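You operate a simulated robot arm through the tools that you are given. There is no shell and no other tool. Be economical: measure what you need, move in short steps, check, and stop when the job is done.

You run a simulated two-armed robot. Do the job below in one go: nothing can be reset, and whatever is moved stays where it is left.

JOB
Take the long blue-banded bolt and put it on the top shelf of the black rack. Take the green brush and leave it on the right half of the high shelf of the blue rack. Turn the bath knob to 0. Fetch the yellow-banded holder from the middle shelf of the black rack and set it on the thin blue plate. Open the top desk drawer. Any order will do. Set down upright: long blue-banded bolt.

It is judged by the outcome, as a careful person would: the job done as asked, and still so three seconds after it is handed in. It fails if anything else is knocked over, pushed out of place, dropped, spilled or broken.

ROBOT AND FRAMES
Two 7-joint arms with two-finger parallel grippers on one trunk, on a base that drives. Base frame: it is fixed to the floor where the robot stands at the start and does not move with it; the origin is under the middle of the robot, x ahead of it, y to its left, z up. Units: cm, degrees, N and s.
The left shoulder is at the start at [-8.2, 11.9, 85.1], the right one opposite. With the tool pointing down near the work surface each hand reaches from about 10 to 54 cm from the robot's upright axis, wherever it stands, measured 20 degrees to its own side. Places, roughly: bath knob [-60, -510, 90]; green brush (3x3x13 cm) [270, 20, 90]; long blue-banded bolt (5x4x11 cm) [50, -20, 80]; right half of the high shelf of the blue rack [460, -370, 130]; thin blue plate (9x9x1 cm) [50, 520, 80]; top desk drawer [260, 290, 60]; top shelf of the black rack [-200, 150, 80]; yellow-banded holder (7x7x5 cm) [-180, 110, 50]. Payload 3.43 kg a hand.
The tool frame of a hand sits at the grasp point between the pads (the TCP): z along the fingers, y along the line on which they close. The tips reach 3 cm beyond it. The gripper opens to 9.4 cm. The fingers are 2.8 cm wide and 1 cm thick; the gripper's body (5 by 9.6 cm) begins 5.5 cm behind the TCP.
Orientation is that of the tool frame in the base frame, as a unit quaternion [w, x, y, z]. With the fingers straight down and closing along the base's y, the tool's x points along the base's -x, its y along +y and its z along -z.

CONTROLS
- The arms move only by the tool nudge_tool. It takes "left_targets", "right_targets" or both (then of equal length, played together; a hand with none holds still); each is a list of rows, each a list of 7 numbers: the shift along the tool's x, y, z in units of 400 mm (1.0 is 400 mm), then the turn, a rotation vector about the tool's x, y, z in units of 90 degrees (1.0 is 90 degrees), then the gripper command, from -1 (fully open) to 1 (shut), values between in proportion. In form: [[x, y, z, ax, ay, az, jaw], ...]. A call has 1 to 20 rows; each row is the pose to reach, as a shift and turn from the pose commanded when the call began, along the tool's axes at that moment. A call with a number of a shift or a turn outside -1 to 1 is refused whole. A row lasts 0.2 s, in which the tool goes at most 5 cm and 8.6 degrees; a call with a longer step from one row to the next is refused whole, and so is a gripper value outside its range. A pose out of reach is approached as far as the arm can. The call stops where the force on the tool passes 40 N (or 10 N more than at its start, if that is more) or the arm is blocked; 0.2 s more then pass. Each finger travels about 15.3 cm/s and halts on what it meets, pressing with about 39 N; the grip force reading is that of the motor and also rises with nothing between the fingers. The clock runs only during rows and for 0.2 s after the last one: add rows that repeat a pose to give the fingers time. The reply holds the time, the measured pose of the TCP, the force on the tool along the base axes, the opening and the grip force, in the units named above and with some noise, with the torque about the TCP (base axes, N m) and any sound that the robot's microphone picked up.
- Cameras (640 x 400 px; columns grow to the right, rows downward): "scene" is now at [2.35, -1.88, 154.76]; the picture's right is [-0.30, -0.95, 0.00], its down [-0.80, 0.26, -0.54] and it looks along [0.52, -0.17, -0.84] (base axes); focal length 258 px, centre (320, 200). "left" rides on the left gripper at [7.6, -1.4, -10.3] in its tool frame; the picture's right is [0.18, 0.98, 0.00], its down [-0.75, 0.14, -0.64] and it looks along [-0.63, 0.12, 0.77] (tool axes); focal length 243 px, centre (320, 200). "right" rides on the right gripper at [7.6, 1.4, -10.2] in its tool frame; the picture's right is [-0.18, 0.98, 0.00], its down [-0.75, -0.14, -0.64] and it looks along [-0.63, -0.12, 0.77] (tool axes); focal length 243 px, centre (320, 200). There is no depth. A picture from a camera that has moved, and an enlarged one, comes with that camera's place and axes in the base frame and with its lens.
- snapshot(camera): a new picture of that camera. The clock stands still meanwhile.
- move_column(by): slides the trunk up (or, below 0, down) by that many cm; the arms and the scene camera ride with it, the base frame stays. It gives what a move gives, with no picture.
- drive_base(legs): drives the robot by 1 to 6 legs, each [ahead, left, turn to the left] in cm, cm and degrees, along the robot's own axes; the way and the turn of a leg run together, so that a leg with both is an arc; at most 150 cm and 180 degrees a leg. The arms and the cameras ride along, it lands a little off, and it stops where it bumps. It gives what a move gives.
- pan_tilt(pan, tilt): turns the head with the scene camera to pan (to the left, within 143 degrees either way) and tilt (down, from -29 to 69), counted from straight ahead of the robot. It gives what a move gives.
- inspect(camera, box): a new picture of the part [left, top, right, bottom] of that camera's present view, enlarged. The clock stands still meanwhile.
- sign_off(): hands the job in; it is judged then, once.

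Work in short steps. Places have to be worked out from the pictures, the camera data and where the tool is seen: move nearer, look again, correct. Check each grasp and each placing, and mend what went wrong. You have 165 turns and 138 pictures in all, those below and enlarged ones among them. Open the grippers and draw the arms clear of the work before you hand the job in, unless the task says otherwise; then end with one line.

The tools are called after "Call:" as a command line: name --argument value ..., lists and objects as JSON in quotes. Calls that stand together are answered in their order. nudge_tool: Moves the arms, as the interface text tells. Its arguments: {"type":"object","properties":{"left_targets":{"type":"array"},"right_targets":{"type":"array"}},"required":[]} The other tools are called the same way: move_column (by) slides the trunk up or down; drive_base (legs) drives the base; pan_tilt (pan, tilt) turns the head that bears the scene camera; snapshot (camera) takes a picture; inspect (camera, box) takes an enlarged picture of a part of a camera's view; sign_off () hands the job in.

At the start:

```text
time_s: 0.0
left_tool_pos: [36.22, -2.62, 102.95]
left_tool_rot: [0.0, 0.0, 1.0, 0.0]
left_ft_force: [0.2, -0.4, -0.7]
left_ft_torque: [0.04, -0.04, 0.02]
left_finger_gap: 9.4
left_gripper_force: 0.2
right_tool_pos: [26.88, -24.59, 111.78]
right_tool_rot: [0.0, 0.0, 1.0, 0.0]
right_ft_force: [0.0, -0.1, 0.2]
right_ft_torque: [-0.06, 0.01, 0.03]
right_finger_gap: 9.39
right_gripper_force: 0.1
trunk travel left (down, up): [-27.5, 6.0]
robot x, y, heading: [0.07, 0.21, -0.2]
head pan, tilt: [-17.7, 57.1]
```

scene: 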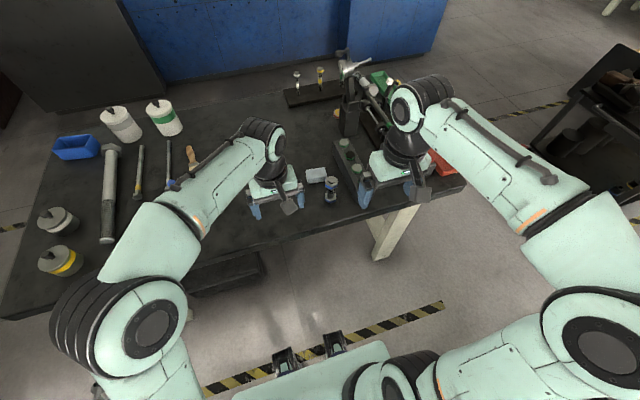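
right: 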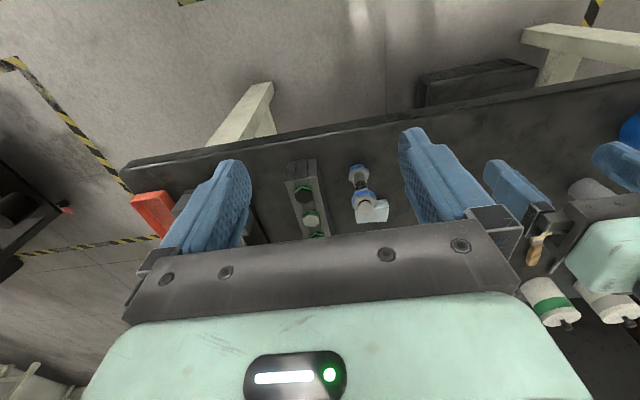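
left: 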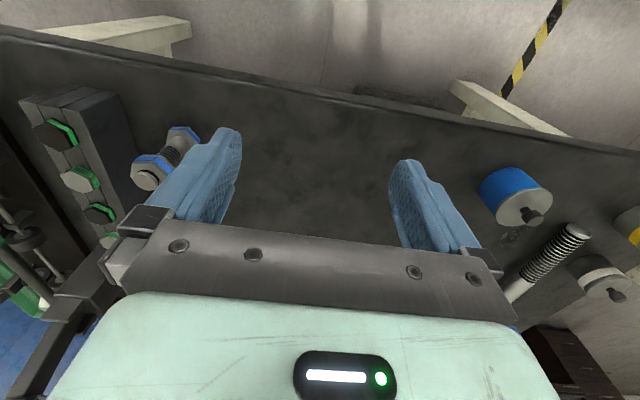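

I'll take a closer look at the bolt on the bench in the scene view.

Call:
inspect --camera "scene" --box '[240, 40, 480, 240]'

Call:
inspect --camera "right" --box '[270, 130, 430, 250]'

```text
2.00 times, centred on (360, 140) of scene
camera zoom: at [2.35, -1.88, 154.76], right [-0.3, -0.95, 0.0], down [-0.8, 0.26, -0.54], along [0.52, -0.17, -0.84], focal length 517 px, centre (240, 320)
```

zoom: 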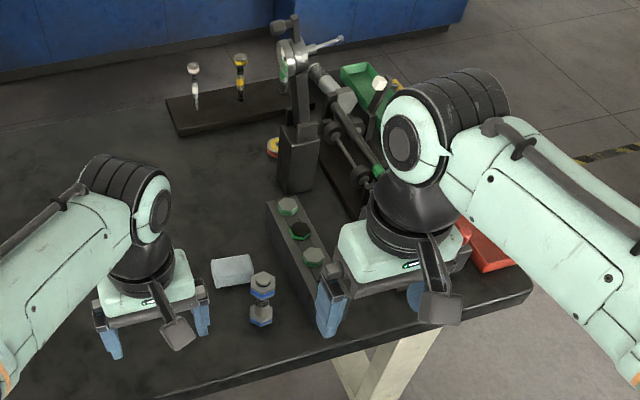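

```text
3.33 times, centred on (350, 190) of right
camera zoom: at [19.21, -23.19, 122.09], right [0.18, 0.98, 0.0], down [0.75, -0.14, 0.64], along [0.63, -0.12, -0.77], focal length 809 px, centre (220, 233)
```

zoom: 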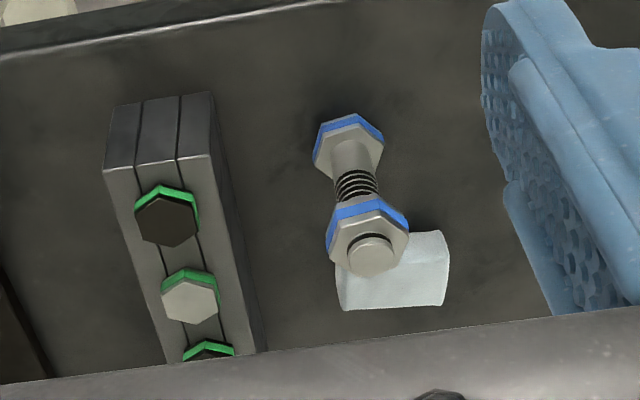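

The bolt stands upright at about [48, -20.6], base at z≈79.5 and top at 90.5. I'll bring the right hand above it and swing the left hand aside.

Call:
nudge_tool --right_targets '[[-0.1, 0.02, 0.0, 0, 0, 0, -1], [-0.2, 0.04, 0.0, 0, 0, 0, -1], [-0.3, 0.06, 0.05, 0, 0, 0, -1], [-0.4, 0.08, 0.1, 0, 0, 0, -1], [-0.46, 0.1, 0.15, 0, 0, 0, -1], [-0.46, 0.1, 0.15, 0, 0, 0, -1]]' --left_targets '[[0.02, 0.08, 0, 0, 0, 0, -1], [0.04, 0.16, 0, 0, 0, 0, -1], [0.08, 0.24, 0, 0, 0, 0, -1], [0.12, 0.32, 0, 0, 0, 0, -1], [0.16, 0.4, 0, 0, 0, 0, -1], [0.16, 0.4, 0, 0, 0, 0, -1]]'

Call:
snapshot --camera "right"

Call:
snapshot --camera "scene"

```text
time_s: 1.4
left_tool_pos: [30.05, 13.24, 102.9]
left_tool_rot: [0.0, 0.0, 1.0, 0.0]
left_ft_force: [0.7, -0.3, 0.0]
left_ft_torque: [0.05, 0.03, 0.0]
left_finger_gap: 9.39
left_gripper_force: 0.2
right_tool_pos: [45.24, -20.72, 105.77]
right_tool_rot: [0.0, 0.0, 1.0, 0.0]
right_ft_force: [0.1, 0.1, 0.7]
right_ft_torque: [0.03, -0.01, 0.02]
right_finger_gap: 9.4
right_gripper_force: 0.2
trunk travel left (down, up): [-27.5, 6.0]
robot x, y, heading: [-0.2, 0.31, 0.1]
head pan, tilt: [-17.7, 57.1]
```

```text
132 pictures are left
camera right: at [37.6, -19.3, 116.15], right [0.18, 0.98, 0.0], down [0.75, -0.14, 0.64], along [0.63, -0.12, -0.77], focal length 243 px, centre (320, 200)
```

right: 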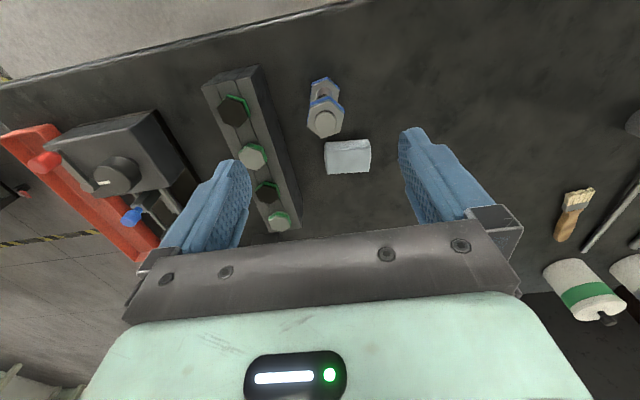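

```text
131 pictures are left
camera scene: at [2.35, -1.95, 154.76], right [-0.3, -0.95, 0.0], down [-0.8, 0.26, -0.54], along [0.52, -0.17, -0.84], focal length 258 px, centre (320, 200)
```

scene: 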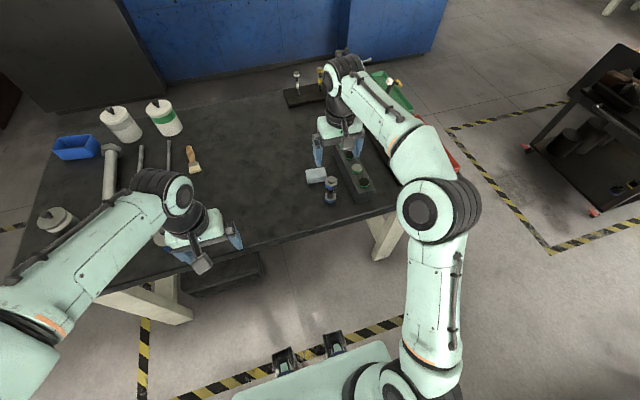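

The bolt position agrees (≈[47.9, -20.8]). I'll enlarge to see which way the hex flats face.

Call:
inspect --camera "right" --box '[280, 60, 400, 180]'

```text
3.33 times, centred on (340, 120) of right
camera zoom: at [37.6, -19.3, 116.15], right [0.18, 0.98, 0.0], down [0.75, -0.14, 0.64], along [0.63, -0.12, -0.77], focal length 809 px, centre (253, 467)
```

zoom: 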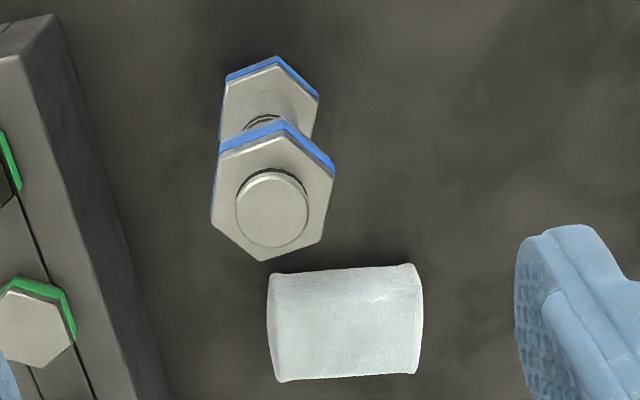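

The top nut's flats are about 19° off the finger line. I'll turn, open to about 6.5 cm and go down to just above the bolt.

Call:
nudge_tool --right_targets '[[-0.02, 0, 0.05, 0, 0, 0.08, -0.38], [-0.04, 0, 0.15, 0, 0, 0.16, -0.38], [-0.067, 0, 0.22, 0, 0, 0.21, -0.38], [-0.067, 0, 0.26, 0, 0, 0.21, -0.38], [-0.067, 0, 0.26, 0, 0, 0.21, -0.38]]'

Call:
snapshot --camera "right"

```text
time_s: 2.6
left_tool_pos: [30.02, 13.4, 102.87]
left_tool_rot: [0.001, 0.0, 1.0, 0.0]
left_ft_force: [-0.3, -0.3, 0.4]
left_ft_torque: [-0.01, 0.03, 0.0]
left_finger_gap: 9.39
left_gripper_force: 0.1
right_tool_pos: [47.97, -20.58, 95.49]
right_tool_rot: [0.0, 0.165, 0.986, 0.0]
right_ft_force: [-0.4, 0.1, 0.2]
right_ft_torque: [-0.01, -0.01, 0.02]
right_finger_gap: 6.51
right_gripper_force: 0.1
trunk travel left (down, up): [-27.5, 6.0]
robot x, y, heading: [-0.0, 0.08, -0.1]
head pan, tilt: [-17.7, 57.1]
```

```text
129 pictures are left
camera right: at [41.16, -16.9, 105.77], right [0.49, 0.87, 0.0], down [0.67, -0.38, 0.64], along [0.56, -0.32, -0.77], focal length 243 px, centre (320, 200)
```

right: 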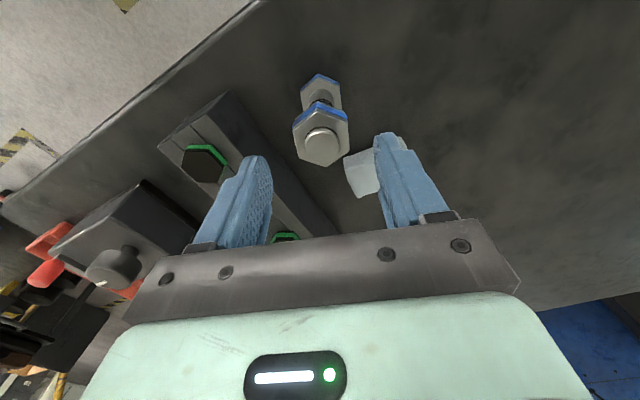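

The bolt is centred between the fingers at [48.06, -20.7]. Descending 7 cm and closing.

Call:
nudge_tool --right_targets '[[0, 0, 0.08, 0, 0, 0, -0.38], [0, 0, 0.175, 0, 0, 0, -0.38], [0, 0, 0.175, 0, 0, 0, -0.38], [0, 0, 0.175, 0, 0, 0, 0.2], [0, 0, 0.175, 0, 0, 0, 0.6], [0, 0, 0.175, 0, 0, 0, 1], [0, 0, 0.175, 0, 0, 0, 1]]'

Call:
snapshot --camera "right"

```text
time_s: 4.2
left_tool_pos: [30.07, 13.4, 102.96]
left_tool_rot: [0.0, 0.0, 1.0, 0.0]
left_ft_force: [-0.5, -0.4, 0.6]
left_ft_torque: [0.02, 0.03, -0.02]
left_finger_gap: 9.39
left_gripper_force: 0.0
right_tool_pos: [47.96, -20.53, 88.44]
right_tool_rot: [-0.001, 0.164, 0.986, 0.0]
right_ft_force: [2.2, 0.9, 0.4]
right_ft_torque: [0.0, -0.06, 0.02]
right_finger_gap: 4.19
right_gripper_force: 39.0
trunk travel left (down, up): [-27.5, 6.0]
robot x, y, heading: [0.01, 0.02, -0.1]
head pan, tilt: [-17.7, 57.1]
```

```text
128 pictures are left
camera right: at [41.28, -16.82, 98.77], right [0.49, 0.87, 0.0], down [0.67, -0.38, 0.64], along [0.56, -0.32, -0.77], focal length 243 px, centre (320, 200)
```

right: 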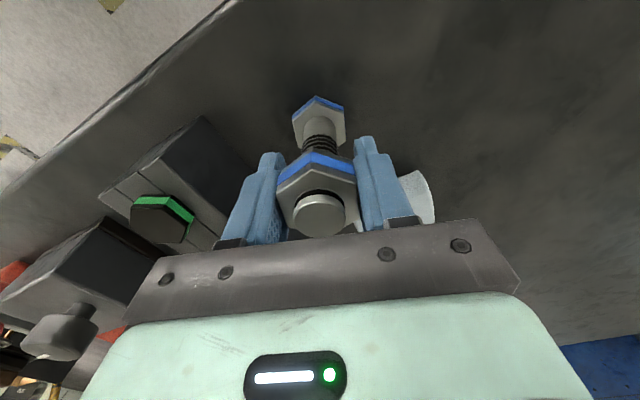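

Gripped squarely (4.19 cm). Lifting the bolt straight up, then drawing it back toward the robot.

Call:
nudge_tool --right_targets '[[0, 0, -0.06, 0, 0, 0, 1], [0, 0, -0.16, 0, 0, 0, 1], [0, 0, -0.26, 0, 0, 0, 1], [0.08, 0, -0.34, 0, 0, 0, 1], [0.2, 0, -0.34, 0, 0, -0.07, 1], [0.3, 0, -0.34, 0, 0, -0.14, 1], [0.4, 0, -0.34, 0, 0, -0.21, 1], [0.5, 0, -0.34, 0, 0, -0.21, 1], [0.5, 0, -0.34, 0, 0, -0.21, 1]]'

Call:
pan_tilt --pan 130 --tilt 25

Call:
snapshot --camera "scene"

Call:
snapshot --camera "right"

```text
time_s: 6.2
left_tool_pos: [30.07, 13.28, 102.98]
left_tool_rot: [0.0, 0.0, 1.0, 0.0]
left_ft_force: [0.1, -0.1, 0.3]
left_ft_torque: [-0.01, 0.02, -0.03]
left_finger_gap: 9.38
left_gripper_force: 0.1
right_tool_pos: [29.19, -14.05, 101.91]
right_tool_rot: [-0.001, -0.001, 1.0, 0.0]
right_ft_force: [-0.9, 0.0, -5.2]
right_ft_torque: [-0.02, 0.02, 0.01]
right_finger_gap: 4.2
right_gripper_force: 39.1
trunk travel left (down, up): [-27.5, 6.0]
robot x, y, heading: [0.03, 0.17, -0.1]
head pan, tilt: [-17.7, 57.1]
```

```text
time_s: 8.5
left_tool_pos: [30.0, 13.34, 102.96]
left_tool_rot: [0.0, 0.0, 1.0, -0.001]
left_ft_force: [-0.1, 1.0, -0.7]
left_ft_torque: [0.01, -0.03, -0.01]
left_finger_gap: 9.41
left_gripper_force: 0.1
right_tool_pos: [29.05, -14.01, 101.94]
right_tool_rot: [0.0, 0.0, 1.0, 0.0]
right_ft_force: [-0.7, 0.6, -6.5]
right_ft_torque: [0.01, -0.01, 0.0]
right_finger_gap: 4.19
right_gripper_force: 39.2
trunk travel left (down, up): [-27.5, 6.0]
robot x, y, heading: [-0.06, -0.1, -0.1]
head pan, tilt: [130.0, 25.0]
```

```text
127 pictures are left
camera scene: at [-10.2, 7.29, 159.42], right [0.77, 0.64, 0.0], down [0.27, -0.32, -0.91], along [-0.58, 0.69, -0.42], focal length 258 px, centre (320, 200)
```

scene: 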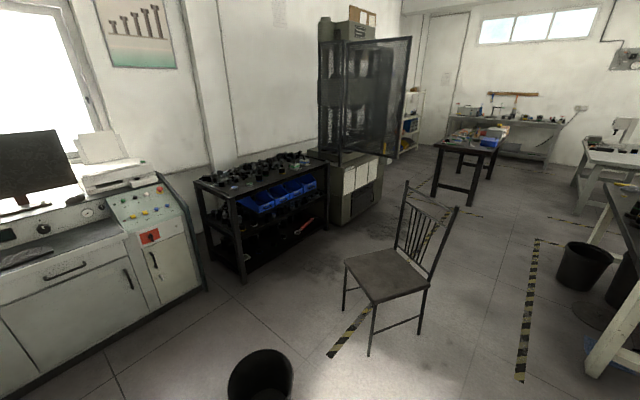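

```text
126 pictures are left
camera right: at [21.52, -12.71, 112.27], right [0.18, 0.98, 0.0], down [0.75, -0.14, 0.64], along [0.63, -0.12, -0.77], focal length 243 px, centre (320, 200)
```

right: 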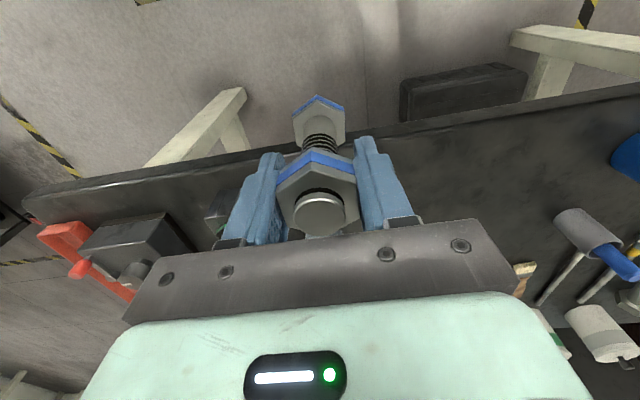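

The rack runs along y≈100–205 with its front near x≈-171; a chair and a bin stand in between. I'll look down behind me to judge the bin, the free floor and my own base size.

Call:
pan_tilt --pan 143 --tilt 55

Call:
snapshot --camera "scene"

Call:
pan_tilt --pan 90 --tilt 50

Call:
snapshot --camera "scene"

```text
time_s: 9.5
left_tool_pos: [30.0, 13.32, 103.05]
left_tool_rot: [0.0, 0.0, 1.0, 0.001]
left_ft_force: [0.4, -0.7, 0.0]
left_ft_torque: [-0.02, -0.01, 0.0]
left_finger_gap: 9.41
left_gripper_force: 0.2
right_tool_pos: [29.04, -14.09, 101.97]
right_tool_rot: [0.0, 0.0, 1.0, 0.0]
right_ft_force: [-0.5, -0.3, -5.4]
right_ft_torque: [0.01, 0.01, -0.04]
right_finger_gap: 4.16
right_gripper_force: 38.7
trunk travel left (down, up): [-27.5, 6.0]
robot x, y, heading: [0.11, 0.14, -0.4]
head pan, tilt: [143.0, 55.0]
```

```text
125 pictures are left
camera scene: at [-10.04, 4.57, 155.03], right [0.6, 0.8, 0.0], down [0.65, -0.49, -0.57], along [-0.46, 0.35, -0.82], focal length 258 px, centre (320, 200)
```

scene: 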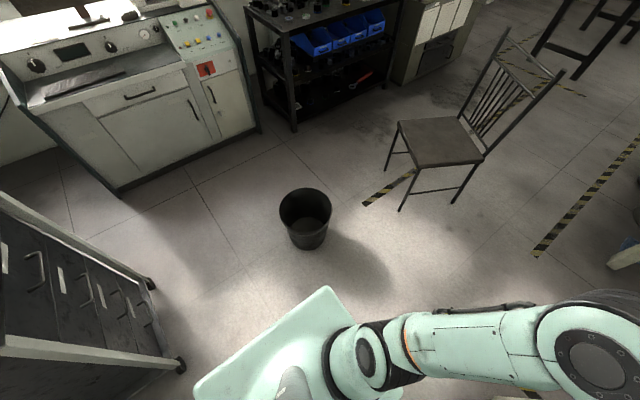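

```text
time_s: 10.7
left_tool_pos: [30.07, 13.28, 102.95]
left_tool_rot: [0.0, 0.0, 1.0, 0.0]
left_ft_force: [0.1, -0.4, -0.4]
left_ft_torque: [0.0, 0.01, 0.02]
left_finger_gap: 9.41
left_gripper_force: 0.1
right_tool_pos: [29.16, -14.01, 101.92]
right_tool_rot: [0.0, 0.0, 1.0, 0.0]
right_ft_force: [-0.5, 0.2, -7.2]
right_ft_torque: [0.01, 0.01, -0.01]
right_finger_gap: 4.13
right_gripper_force: 38.3
trunk travel left (down, up): [-27.5, 6.0]
robot x, y, heading: [-0.13, 0.12, 0.1]
head pan, tilt: [90.0, 50.0]
```

```text
124 pictures are left
camera scene: at [-4.29, 7.93, 155.67], right [1.0, 0.0, 0.0], down [0.0, -0.77, -0.64], along [0.0, 0.64, -0.77], focal length 258 px, centre (320, 200)
```

scene: 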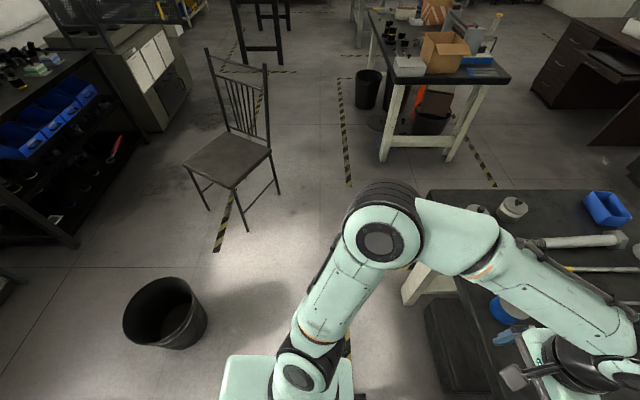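

Bin at about (-80, 42), console front x≈-190, and a drawer cabinet behind right with its face around y≈-48. I'll check the cabinet on the right rear before backing up.

Call:
pan_tilt --pan -143 --tilt 50

Call:
snapshot --camera "scene"

```text
time_s: 14.0
left_tool_pos: [30.11, 13.36, 102.98]
left_tool_rot: [0.0, 0.0, 1.0, 0.0]
left_ft_force: [-0.2, 0.5, 0.7]
left_ft_torque: [0.03, -0.02, 0.0]
left_finger_gap: 9.4
left_gripper_force: 0.1
right_tool_pos: [29.17, -13.91, 101.92]
right_tool_rot: [0.0, -0.001, 1.0, 0.0]
right_ft_force: [-0.1, 0.2, -6.2]
right_ft_torque: [0.02, -0.03, -0.03]
right_finger_gap: 4.16
right_gripper_force: 39.0
trunk travel left (down, up): [-27.5, 6.0]
robot x, y, heading: [0.1, -0.13, -0.1]
head pan, tilt: [-143.0, 50.0]
```

```text
123 pictures are left
camera scene: at [-10.43, -4.41, 155.67], right [-0.6, 0.8, 0.0], down [0.61, 0.46, -0.64], along [-0.51, -0.39, -0.77], focal length 258 px, centre (320, 200)
```

scene: 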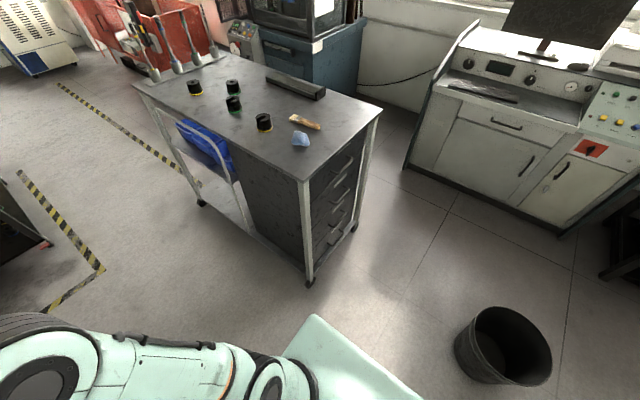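

The cabinet's near face is at y≈-48 and my base is about ±30 wide, so I back straight through at y≈-8 to x≈-138.

Call:
drive_base --legs '[[0, -8, 0], [-138, 0, 0]]'

Call:
pan_tilt --pan 60 --tilt 55

Call:
snapshot --camera "scene"

```text
time_s: 21.9
left_tool_pos: [-107.8, 5.94, 102.93]
left_tool_rot: [0.0, 0.009, 1.0, 0.0]
left_ft_force: [-0.4, -0.5, 0.8]
left_ft_torque: [0.0, 0.03, 0.0]
left_finger_gap: 9.44
left_gripper_force: 0.1
right_tool_pos: [-109.15, -21.31, 102.0]
right_tool_rot: [0.001, 0.009, 1.0, 0.0]
right_ft_force: [0.6, 0.0, -5.6]
right_ft_torque: [0.01, 0.01, -0.02]
right_finger_gap: 4.15
right_gripper_force: 39.1
trunk travel left (down, up): [-27.5, 6.0]
robot x, y, heading: [-137.94, -6.74, -1.1]
head pan, tilt: [-143.0, 50.0]
```

```text
time_s: 24.8
left_tool_pos: [-107.72, 6.04, 102.92]
left_tool_rot: [-0.001, 0.008, 1.0, 0.0]
left_ft_force: [0.4, 0.6, 1.2]
left_ft_torque: [-0.01, -0.02, 0.0]
left_finger_gap: 9.36
left_gripper_force: 0.1
right_tool_pos: [-109.18, -21.31, 101.93]
right_tool_rot: [0.0, 0.009, 1.0, 0.0]
right_ft_force: [-0.8, 0.5, -6.1]
right_ft_torque: [0.01, -0.01, -0.02]
right_finger_gap: 4.14
right_gripper_force: 38.6
trunk travel left (down, up): [-27.5, 6.0]
robot x, y, heading: [-138.15, -6.94, -1.1]
head pan, tilt: [60.0, 55.0]
```

```text
122 pictures are left
camera scene: at [-138.57, -0.34, 155.02], right [0.86, -0.51, 0.0], down [-0.42, -0.7, -0.57], along [0.29, 0.49, -0.82], focal length 258 px, centre (320, 200)
```

scene: 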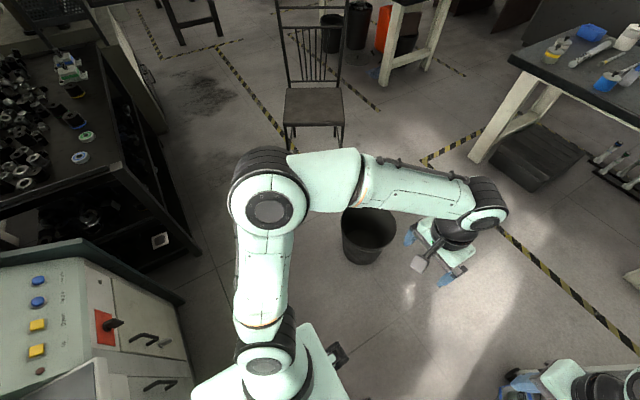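

Turning in place about (-136, -3) has over 3 cm clearance all around; I shift slightly and turn left to face the rack side.

Call:
drive_base --legs '[[2, 4, 0], [0, 0, 90], [0, 0, 91]]'

Call:
pan_tilt --pan -60 --tilt 45

Call:
snapshot --camera "scene"

```text
time_s: 33.6
left_tool_pos: [-165.55, -17.11, 103.0]
left_tool_rot: [0.0, 1.0, 0.012, 0.001]
left_ft_force: [-1.2, -0.4, 0.5]
left_ft_torque: [-0.01, 0.01, -0.03]
left_finger_gap: 9.37
left_gripper_force: 0.1
right_tool_pos: [-165.59, 10.31, 101.9]
right_tool_rot: [0.0, 1.0, 0.013, 0.0]
right_ft_force: [-0.1, -0.3, -5.0]
right_ft_torque: [0.0, 0.02, -0.01]
right_finger_gap: 4.17
right_gripper_force: 38.8
trunk travel left (down, up): [-27.5, 6.0]
robot x, y, heading: [-136.06, -2.78, -178.4]
head pan, tilt: [60.0, 55.0]
```

```text
time_s: 35.6
left_tool_pos: [-165.6, -16.97, 102.91]
left_tool_rot: [0.0, 1.0, 0.013, -0.001]
left_ft_force: [-0.1, -0.6, 0.9]
left_ft_torque: [0.03, 0.02, -0.01]
left_finger_gap: 9.41
left_gripper_force: 0.1
right_tool_pos: [-165.5, 10.38, 102.05]
right_tool_rot: [0.0, 1.0, 0.012, 0.001]
right_ft_force: [-0.6, 0.8, -6.4]
right_ft_torque: [0.01, 0.03, -0.03]
right_finger_gap: 4.17
right_gripper_force: 38.8
trunk travel left (down, up): [-27.5, 6.0]
robot x, y, heading: [-136.02, -2.84, -178.5]
head pan, tilt: [-60.0, 45.0]
```

```text
121 pictures are left
camera scene: at [-135.75, 4.42, 156.36], right [0.85, 0.52, 0.0], down [0.37, -0.6, -0.71], along [-0.37, 0.6, -0.71], focal length 258 px, centre (320, 200)
```

scene: 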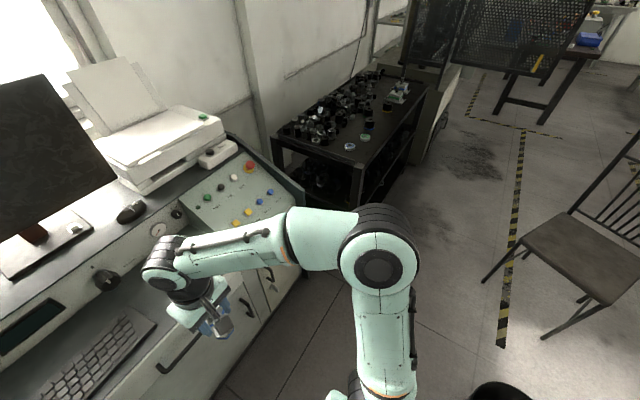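

Path is clear along the rack front. I raise the trunk for margin, then slide right along to the rack at y≈100.

Call:
move_column --by 5.5

Call:
drive_base --legs '[[6, 0, -1.5], [0, -60, 0], [0, -46, 0]]'

Call:
pan_tilt --pan -20 --tilt 50

Call:
snapshot --camera "scene"

Call:
snapshot --camera "right"

```text
time_s: 36.5
left_tool_pos: [-165.6, -17.05, 108.37]
left_tool_rot: [0.0, 1.0, 0.012, 0.0]
left_ft_force: [0.0, 0.0, 0.0]
left_ft_torque: [0.0, 0.0, -0.02]
left_finger_gap: 9.39
left_gripper_force: 0.2
right_tool_pos: [-165.37, 10.35, 107.38]
right_tool_rot: [0.0, 1.0, 0.013, 0.0]
right_ft_force: [0.9, 0.6, -5.6]
right_ft_torque: [0.0, 0.04, 0.04]
right_finger_gap: 4.16
right_gripper_force: 39.0
trunk travel left (down, up): [-33.0, 0.5]
robot x, y, heading: [-136.17, -2.73, -178.3]
head pan, tilt: [-60.0, 45.0]
```

```text
time_s: 46.5
left_tool_pos: [-169.57, 85.96, 108.42]
left_tool_rot: [0.001, 1.0, -0.005, 0.0]
left_ft_force: [0.1, 0.6, 0.1]
left_ft_torque: [0.0, -0.01, 0.03]
left_finger_gap: 9.38
left_gripper_force: 0.1
right_tool_pos: [-168.6, 113.29, 107.34]
right_tool_rot: [0.0, 1.0, -0.006, 0.001]
right_ft_force: [-0.8, 0.1, -6.9]
right_ft_torque: [-0.04, 0.02, -0.02]
right_finger_gap: 4.16
right_gripper_force: 38.8
trunk travel left (down, up): [-33.0, 0.5]
robot x, y, heading: [-139.14, 98.68, 179.7]
head pan, tilt: [-60.0, 45.0]
stopped in leg 3: the robot was blocked; the commanded pose is now the measured one
```

```text
time_s: 47.5
left_tool_pos: [-169.67, 85.81, 108.42]
left_tool_rot: [0.0, 1.0, -0.006, 0.001]
left_ft_force: [-0.2, -0.4, 0.0]
left_ft_torque: [-0.01, -0.03, 0.03]
left_finger_gap: 9.35
left_gripper_force: 0.1
right_tool_pos: [-168.48, 113.14, 107.48]
right_tool_rot: [-0.001, 1.0, -0.003, 0.001]
right_ft_force: [1.2, 0.3, -5.0]
right_ft_torque: [0.01, 0.02, 0.01]
right_finger_gap: 4.17
right_gripper_force: 39.1
trunk travel left (down, up): [-33.0, 0.5]
robot x, y, heading: [-139.74, 99.04, 179.5]
head pan, tilt: [-20.0, 50.0]
```

```text
120 pictures are left
camera scene: at [-142.19, 101.77, 161.56], right [0.35, 0.94, 0.0], down [0.72, -0.27, -0.64], along [-0.6, 0.23, -0.77], focal length 258 px, centre (320, 200)
```

scene: 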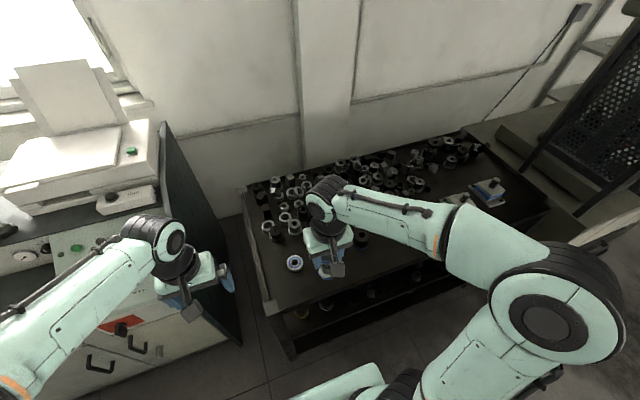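

```text
119 pictures are left
camera right: at [-160.91, 111.54, 117.73], right [-0.19, -0.98, 0.0], down [-0.75, 0.15, 0.64], along [-0.63, 0.12, -0.77], focal length 243 px, centre (320, 200)
```

right: 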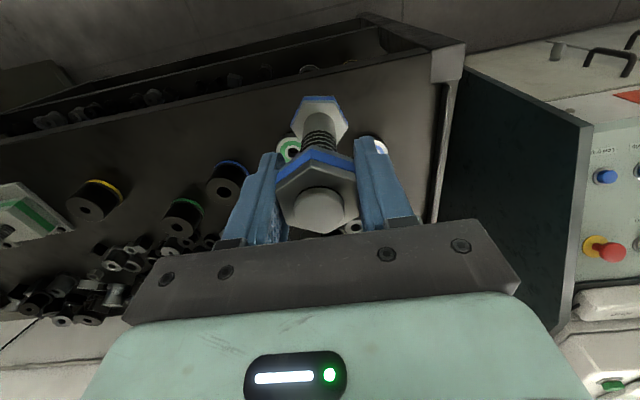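

The base got blocked short of its end; I look at the right rear to see what it met.

Call:
pan_tilt --pan -130 --tilt 60

Call:
snapshot --camera "scene"

Call:
pan_tilt --pan 10 --tilt 69

Call:
snapshot --camera "scene"

```text
time_s: 49.4
left_tool_pos: [-169.58, 85.77, 108.45]
left_tool_rot: [-0.001, 1.0, -0.006, 0.0]
left_ft_force: [0.0, 0.3, 0.2]
left_ft_torque: [0.0, 0.01, 0.02]
left_finger_gap: 9.38
left_gripper_force: 0.0
right_tool_pos: [-168.53, 113.18, 107.4]
right_tool_rot: [0.0, 1.0, -0.005, 0.001]
right_ft_force: [0.1, 0.7, -5.7]
right_ft_torque: [-0.02, 0.02, 0.01]
right_finger_gap: 4.14
right_gripper_force: 39.5
trunk travel left (down, up): [-33.0, 0.5]
robot x, y, heading: [-139.26, 98.76, 179.3]
head pan, tilt: [-130.0, 60.0]
```

```text
118 pictures are left
camera scene: at [-130.65, 104.11, 160.31], right [0.76, -0.65, 0.0], down [-0.56, -0.66, -0.5], along [0.33, 0.38, -0.87], focal length 258 px, centre (320, 200)
```

scene: 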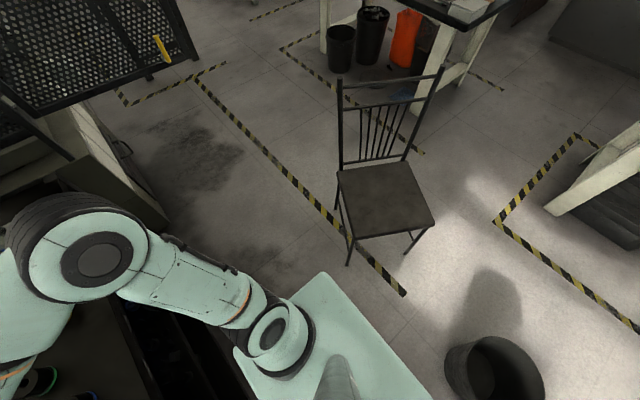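

```text
time_s: 51.6
left_tool_pos: [-169.56, 85.81, 108.47]
left_tool_rot: [0.0, 1.0, -0.005, 0.0]
left_ft_force: [0.0, -0.5, 0.7]
left_ft_torque: [0.0, -0.01, 0.0]
left_finger_gap: 9.42
left_gripper_force: 0.0
right_tool_pos: [-168.45, 113.23, 107.47]
right_tool_rot: [0.001, 1.0, -0.004, 0.001]
right_ft_force: [0.4, 0.6, -5.7]
right_ft_torque: [0.05, 0.05, 0.01]
right_finger_gap: 4.14
right_gripper_force: 39.7
trunk travel left (down, up): [-33.0, 0.5]
robot x, y, heading: [-139.71, 98.88, 179.3]
head pan, tilt: [10.0, 68.8]
```

```text
117 pictures are left
camera scene: at [-140.49, 98.14, 159.37], right [-0.16, 0.99, 0.0], down [0.92, 0.15, -0.36], along [-0.36, -0.06, -0.93], focal length 258 px, centre (320, 200)
```

scene: 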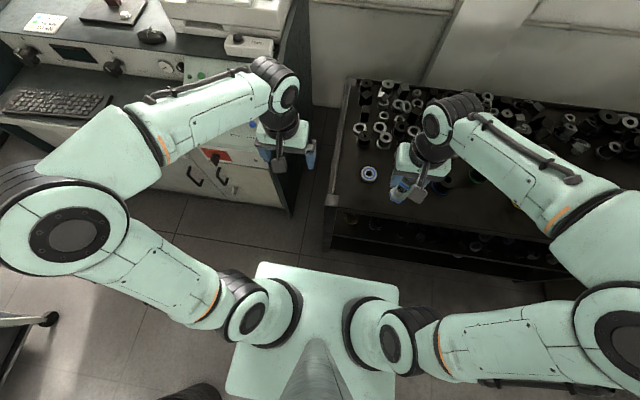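

Nothing visibly displaced; the chair and bin are where they were. The front strip of the top shelf is free between the two rings (y≈105 and y≈120), so I lower the bolt toward (-178.5, 113) and look again.

Call:
nudge_tool --right_targets '[[-0.1, 0, 0, 0, 0, 0, 1], [-0.2, 0, 0.05, 0, 0, 0, 1], [-0.25, 0, 0.13, 0, 0, 0, 1], [-0.25, 0, 0.22, 0, 0, 0, 1], [-0.25, 0, 0.3, 0, 0, 0, 1], [-0.25, 0, 0.33, 0, 0, 0, 1], [-0.25, 0, 0.33, 0, 0, 0, 1]]'

Call:
snapshot --camera "right"

Call:
inspect --camera "scene" --box '[300, 70, 520, 270]'

```text
time_s: 53.2
left_tool_pos: [-169.56, 85.9, 108.35]
left_tool_rot: [0.0, 1.0, -0.006, 0.0]
left_ft_force: [-0.6, 0.3, 0.2]
left_ft_torque: [-0.03, 0.0, -0.04]
left_finger_gap: 9.39
left_gripper_force: 0.0
right_tool_pos: [-178.43, 113.29, 94.23]
right_tool_rot: [0.0, 1.0, -0.004, 0.001]
right_ft_force: [-0.5, -0.1, -6.1]
right_ft_torque: [0.01, -0.01, -0.01]
right_finger_gap: 4.14
right_gripper_force: 38.9
trunk travel left (down, up): [-33.0, 0.5]
robot x, y, heading: [-139.82, 98.74, 179.3]
head pan, tilt: [10.0, 68.8]
```

```text
116 pictures are left
camera right: at [-170.88, 111.67, 104.45], right [-0.19, -0.98, 0.0], down [-0.75, 0.15, 0.64], along [-0.63, 0.12, -0.77], focal length 243 px, centre (320, 200)
```

right: 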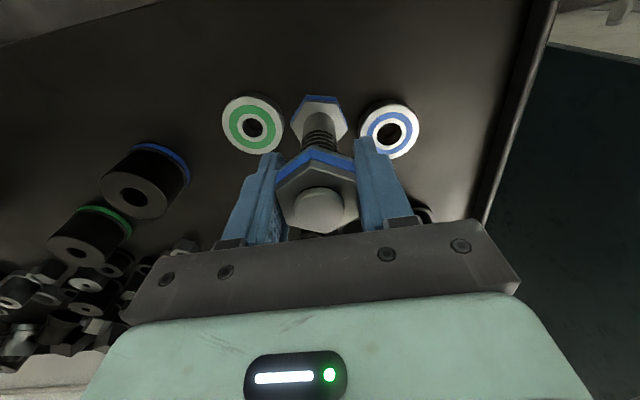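

```text
2.00 times, centred on (410, 170) of scene
camera zoom: at [-140.5, 98.13, 159.37], right [-0.16, 0.99, 0.0], down [0.92, 0.15, -0.36], along [-0.36, -0.06, -0.93], focal length 517 px, centre (140, 260)
```

zoom: 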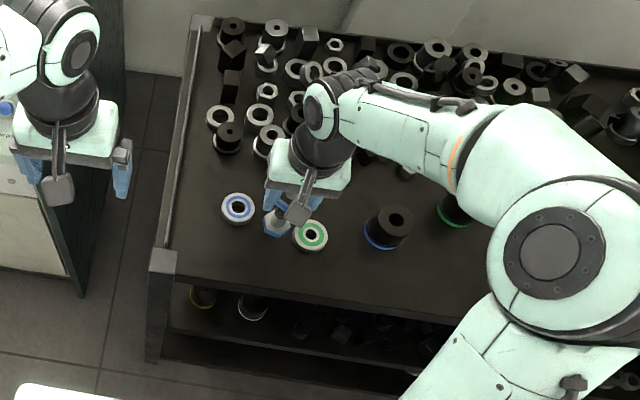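

The bolt base is centred between the rings with over 1 cm each side. I ease it 1.4 cm toward the front and lower it slowly.

Call:
nudge_tool --right_targets '[[0.02, 0, 0.03, 0, 0, 0, 1], [0.035, 0, 0.06, 0, 0, 0, 1], [0.035, 0, 0.085, 0, 0, 0, 1], [0.035, 0, 0.1, 0, 0, 0, 1], [0.035, 0, 0.11, 0, 0, 0, 1], [0.035, 0, 0.115, 0, 0, 0, 1]]'

Call:
snapshot --camera "right"

```text
time_s: 54.4
left_tool_pos: [-169.45, 85.78, 108.44]
left_tool_rot: [0.0, 1.0, -0.005, 0.0]
left_ft_force: [0.4, -0.6, 0.2]
left_ft_torque: [0.0, 0.0, -0.01]
left_finger_gap: 9.37
left_gripper_force: 0.1
right_tool_pos: [-177.24, 113.22, 90.66]
right_tool_rot: [-0.001, 1.0, -0.006, -0.004]
right_ft_force: [8.6, 3.1, 27.0]
right_ft_torque: [-0.09, -0.46, -0.06]
right_finger_gap: 4.17
right_gripper_force: 39.0
trunk travel left (down, up): [-33.0, 0.5]
robot x, y, heading: [-140.01, 98.65, 179.1]
head pan, tilt: [10.0, 68.8]
stopped in row 5 (right hand): the force on the tool passed its limit at 44 N (the readings are from after the stop); the commanded pose is now the measured one
```

```text
114 pictures are left
camera right: at [-169.44, 111.65, 100.88], right [-0.2, -0.98, 0.0], down [-0.75, 0.15, 0.65], along [-0.64, 0.13, -0.76], focal length 243 px, centre (320, 200)
```

right: 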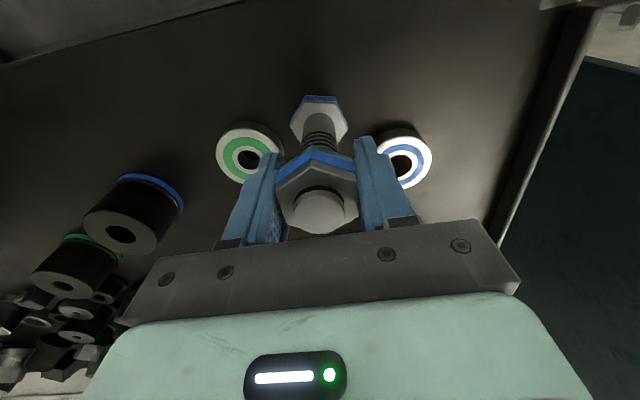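

Contact at TCP z≈90.7, consistent with the bolt standing on the shelf. I open slightly and slowly.

Call:
nudge_tool --right_targets '[[0, 0, -0.002, 0, 0, 0, 0.05], [0, 0, -0.002, 0, 0, 0, -0.05], [0, 0, -0.002, 0, 0, 0, -0.2], [0, 0, -0.002, 0, 0, 0, -0.3]]'

Call:
snapshot --camera "right"

```text
time_s: 55.4
left_tool_pos: [-169.62, 85.78, 108.33]
left_tool_rot: [0.0, 1.0, -0.005, 0.0]
left_ft_force: [-0.1, 0.3, 0.4]
left_ft_torque: [0.0, 0.0, -0.01]
left_finger_gap: 9.4
left_gripper_force: 0.1
right_tool_pos: [-177.22, 113.19, 90.35]
right_tool_rot: [0.0, 1.0, -0.005, -0.003]
right_ft_force: [-0.5, -0.4, -1.8]
right_ft_torque: [-0.01, 0.02, 0.02]
right_finger_gap: 6.11
right_gripper_force: 0.0
trunk travel left (down, up): [-33.0, 0.5]
robot x, y, heading: [-139.54, 98.31, 179.1]
head pan, tilt: [10.0, 68.8]
```

```text
113 pictures are left
camera right: at [-169.55, 111.62, 100.72], right [-0.19, -0.98, 0.0], down [-0.75, 0.15, 0.65], along [-0.63, 0.12, -0.76], focal length 243 px, centre (320, 200)
```

right: 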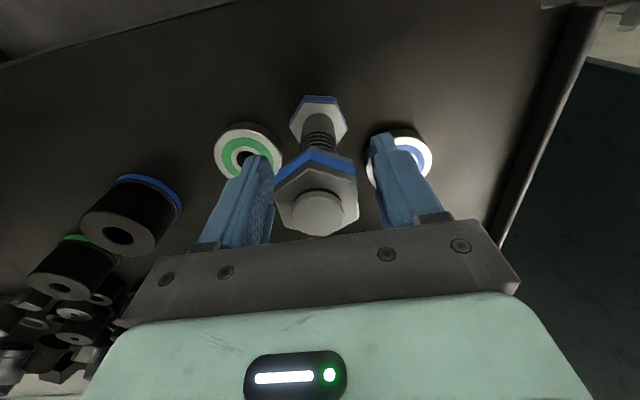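

The bolt stands free. Rising straight up and drawing the hand back.

Call:
nudge_tool --right_targets '[[0, 0, -0.03, 0, 0, 0, -0.5], [0, 0, -0.1, 0, 0, 0, -0.7], [0, 0, -0.2, 0, 0, 0, -0.8], [0, 0, -0.32, 0, 0, 0, -1], [0.1, 0, -0.4, 0, 0, 0, -1], [0.2, 0, -0.4, 0, 0, 0, -1], [0.3, 0, -0.4, 0, 0, 0, -1], [0.3, 0, -0.4, 0, 0, 0, -1]]'

Call:
snapshot --camera "right"

Call:
inspect --camera "scene" --box '[300, 120, 460, 280]'

```text
refused: row 5 steps farther than a row can; nothing moved
```

```text
112 pictures are left
camera right: at [-169.55, 111.62, 100.72], right [-0.19, -0.98, 0.0], down [-0.75, 0.15, 0.65], along [-0.63, 0.12, -0.76], focal length 243 px, centre (320, 200)
```

right: 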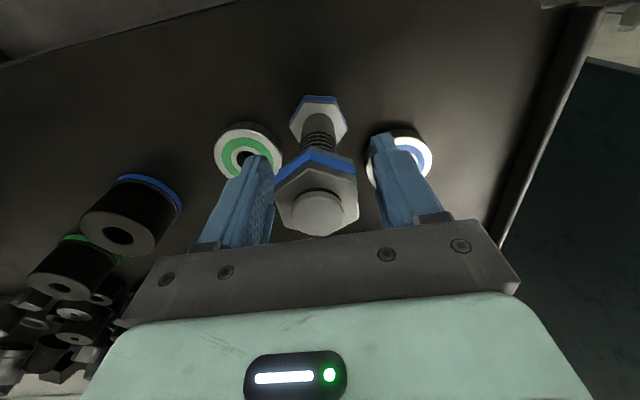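

```text
2.50 times, centred on (380, 200) of scene
camera zoom: at [-140.44, 98.12, 159.37], right [-0.16, 0.99, 0.0], down [0.92, 0.15, -0.36], along [-0.36, -0.06, -0.93], focal length 646 px, centre (170, 200)
```

zoom: 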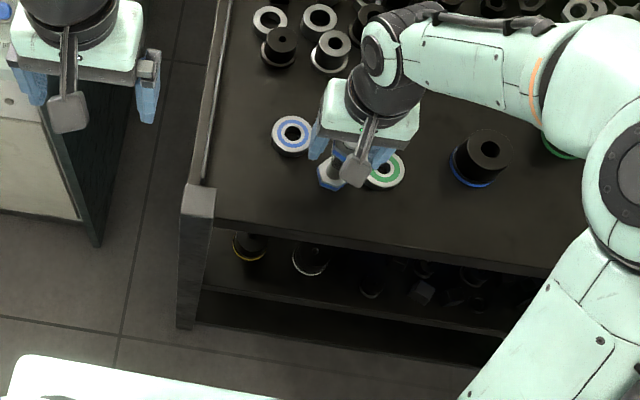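

A step was too long; I redo it with smaller steps.

Call:
nudge_tool --right_targets '[[0, 0, -0.03, 0, 0, 0, -0.5], [0, 0, -0.1, 0, 0, 0, -0.7], [0, 0, -0.2, 0, 0, 0, -0.8], [0, 0, -0.3, 0, 0, 0, -1], [0.08, 0, -0.38, 0, 0, 0, -1], [0.18, 0, -0.38, 0, 0, 0, -1], [0.28, 0, -0.38, 0, 0, 0, -1], [0.28, 0, -0.38, 0, 0, 0, -1]]'

Call:
snapshot --camera "right"

Call:
inspect --camera "scene" --box '[310, 120, 470, 280]'

```text
time_s: 57.1
left_tool_pos: [-169.69, 85.81, 108.45]
left_tool_rot: [0.0, 1.0, -0.006, 0.0]
left_ft_force: [-0.2, 0.3, 0.5]
left_ft_torque: [0.03, 0.0, -0.02]
left_finger_gap: 9.41
left_gripper_force: 0.0
right_tool_pos: [-165.8, 113.15, 105.5]
right_tool_rot: [0.0, 1.0, -0.005, -0.002]
right_ft_force: [0.1, -0.7, -0.2]
right_ft_torque: [-0.03, -0.03, -0.02]
right_finger_gap: 9.4
right_gripper_force: 0.1
trunk travel left (down, up): [-33.0, 0.5]
robot x, y, heading: [-139.6, 98.92, 179.4]
head pan, tilt: [10.0, 68.8]
```

```text
110 pictures are left
camera right: at [-158.15, 111.43, 115.75], right [-0.2, -0.98, 0.0], down [-0.75, 0.15, 0.65], along [-0.63, 0.13, -0.76], focal length 243 px, centre (320, 200)
```

right: 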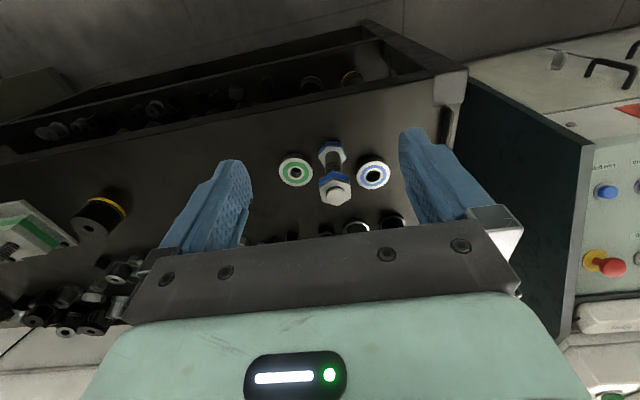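

```text
2.50 times, centred on (390, 200) of scene
camera zoom: at [-140.51, 98.11, 159.37], right [-0.16, 0.99, 0.0], down [0.92, 0.15, -0.36], along [-0.36, -0.06, -0.93], focal length 646 px, centre (145, 200)
```

zoom: 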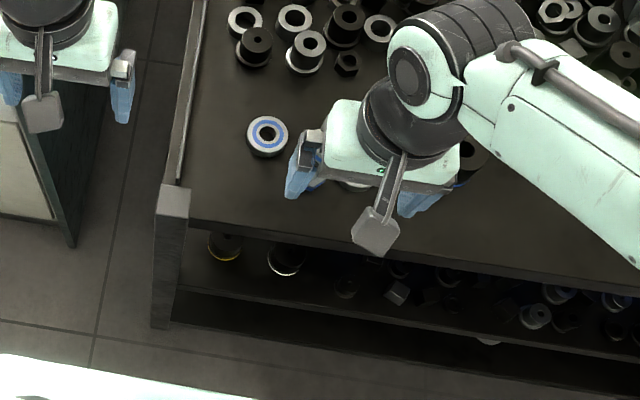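

The bolt is upright on the top shelf. For the holder I pull both hands back, then lower the trunk and look into the middle shelf.

Call:
nudge_tool --right_targets '[[0.1, 0, 0, 0, 0, 0, -1], [0.2, 0, 0, 0, 0, 0, -1], [0.28, 0, 0, 0, 0, 0, -1], [0.28, 0, 0, 0, 0, 0, -1]]' --left_targets '[[0.1, 0, 0, 0, 0, 0, -1], [0.2, 0, 0, 0, 0, 0, -1], [0.28, 0, 0, 0, 0, 0, -1], [0.28, 0, 0, 0, 0, 0, -1]]'

Call:
move_column --by -26

Call:
pan_tilt --pan -8 --tilt 62

Call:
snapshot --camera "scene"

Call:
snapshot --camera "right"

```text
time_s: 58.1
left_tool_pos: [-158.54, 85.77, 108.57]
left_tool_rot: [-0.001, 1.0, -0.006, 0.0]
left_ft_force: [-0.2, 0.9, 0.2]
left_ft_torque: [-0.01, 0.02, 0.01]
left_finger_gap: 9.38
left_gripper_force: 0.1
right_tool_pos: [-154.62, 112.79, 105.29]
right_tool_rot: [0.0, 1.0, -0.006, -0.002]
right_ft_force: [-0.7, 0.2, 0.6]
right_ft_torque: [-0.02, -0.04, 0.01]
right_finger_gap: 9.39
right_gripper_force: 0.0
trunk travel left (down, up): [-33.0, 0.5]
robot x, y, heading: [-140.03, 98.42, 179.4]
head pan, tilt: [10.0, 68.8]
```

```text
time_s: 60.8
left_tool_pos: [-158.33, 85.73, 82.45]
left_tool_rot: [0.0, 1.0, -0.005, 0.0]
left_ft_force: [-0.1, 0.0, -0.2]
left_ft_torque: [0.01, -0.02, -0.03]
left_finger_gap: 9.38
left_gripper_force: 0.0
right_tool_pos: [-154.74, 113.05, 79.64]
right_tool_rot: [0.001, 1.0, -0.006, -0.002]
right_ft_force: [-0.5, 0.1, -0.5]
right_ft_torque: [-0.01, 0.02, 0.0]
right_finger_gap: 9.41
right_gripper_force: 0.0
trunk travel left (down, up): [-7.0, 26.5]
robot x, y, heading: [-139.17, 98.57, 179.2]
head pan, tilt: [10.0, 68.8]
```

```text
time_s: 61.6
left_tool_pos: [-158.38, 85.6, 82.4]
left_tool_rot: [0.0, 1.0, -0.005, 0.001]
left_ft_force: [-0.5, -0.2, -0.6]
left_ft_torque: [0.01, -0.03, -0.02]
left_finger_gap: 9.38
left_gripper_force: 0.1
right_tool_pos: [-154.66, 113.01, 79.58]
right_tool_rot: [0.001, 1.0, -0.005, -0.003]
right_ft_force: [0.5, 0.2, 0.0]
right_ft_torque: [0.0, -0.03, -0.01]
right_finger_gap: 9.42
right_gripper_force: 0.1
trunk travel left (down, up): [-7.0, 26.5]
robot x, y, heading: [-139.69, 98.64, 179.4]
head pan, tilt: [-8.0, 62.0]
```

```text
108 pictures are left
camera scene: at [-144.49, 100.03, 133.01], right [0.15, 0.99, 0.0], down [0.87, -0.13, -0.47], along [-0.46, 0.07, -0.88], focal length 258 px, centre (320, 200)
```

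scene: 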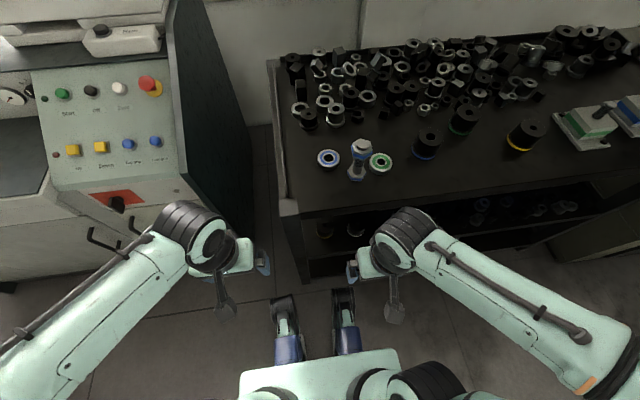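

```text
107 pictures are left
camera right: at [-147.07, 111.41, 89.82], right [-0.19, -0.98, 0.0], down [-0.75, 0.15, 0.65], along [-0.63, 0.12, -0.76], focal length 243 px, centre (320, 200)
```

right: 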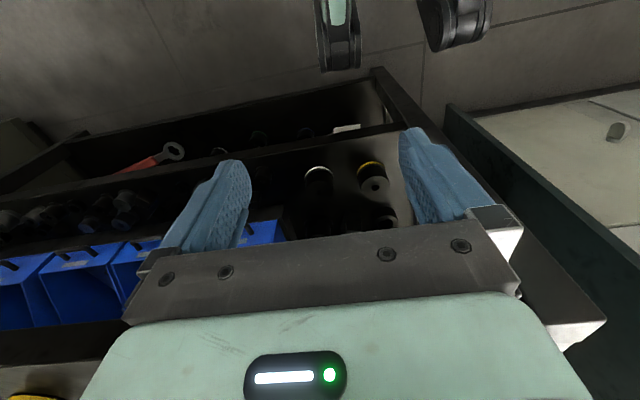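

I see the yellow-banded holder near the left end of the middle shelf. Zooming for its shape.

Call:
inspect --camera "right" --box '[270, 110, 430, 240]'

Call:
inspect --camera "scene" --box '[280, 190, 400, 270]'

```text
3.08 times, centred on (350, 175) of right
camera zoom: at [-147.07, 111.41, 89.82], right [-0.19, -0.98, 0.0], down [-0.75, 0.15, 0.65], along [-0.63, 0.12, -0.76], focal length 746 px, centre (228, 277)
```

zoom: 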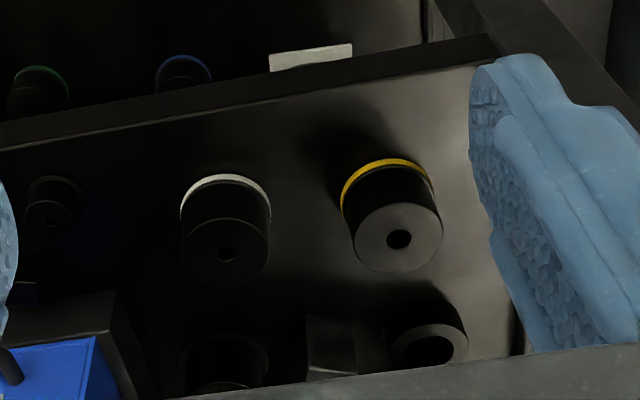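

```text
5.00 times, centred on (340, 230) of scene
camera zoom: at [-144.49, 100.03, 133.01], right [0.15, 0.99, 0.0], down [0.87, -0.13, -0.47], along [-0.46, 0.07, -0.88], focal length 1292 px, centre (220, 50)
```

zoom: 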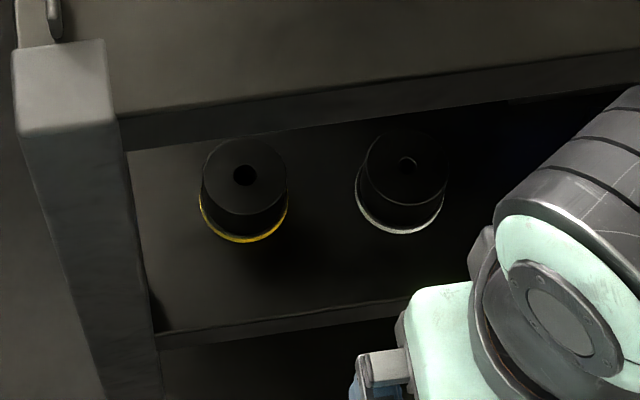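

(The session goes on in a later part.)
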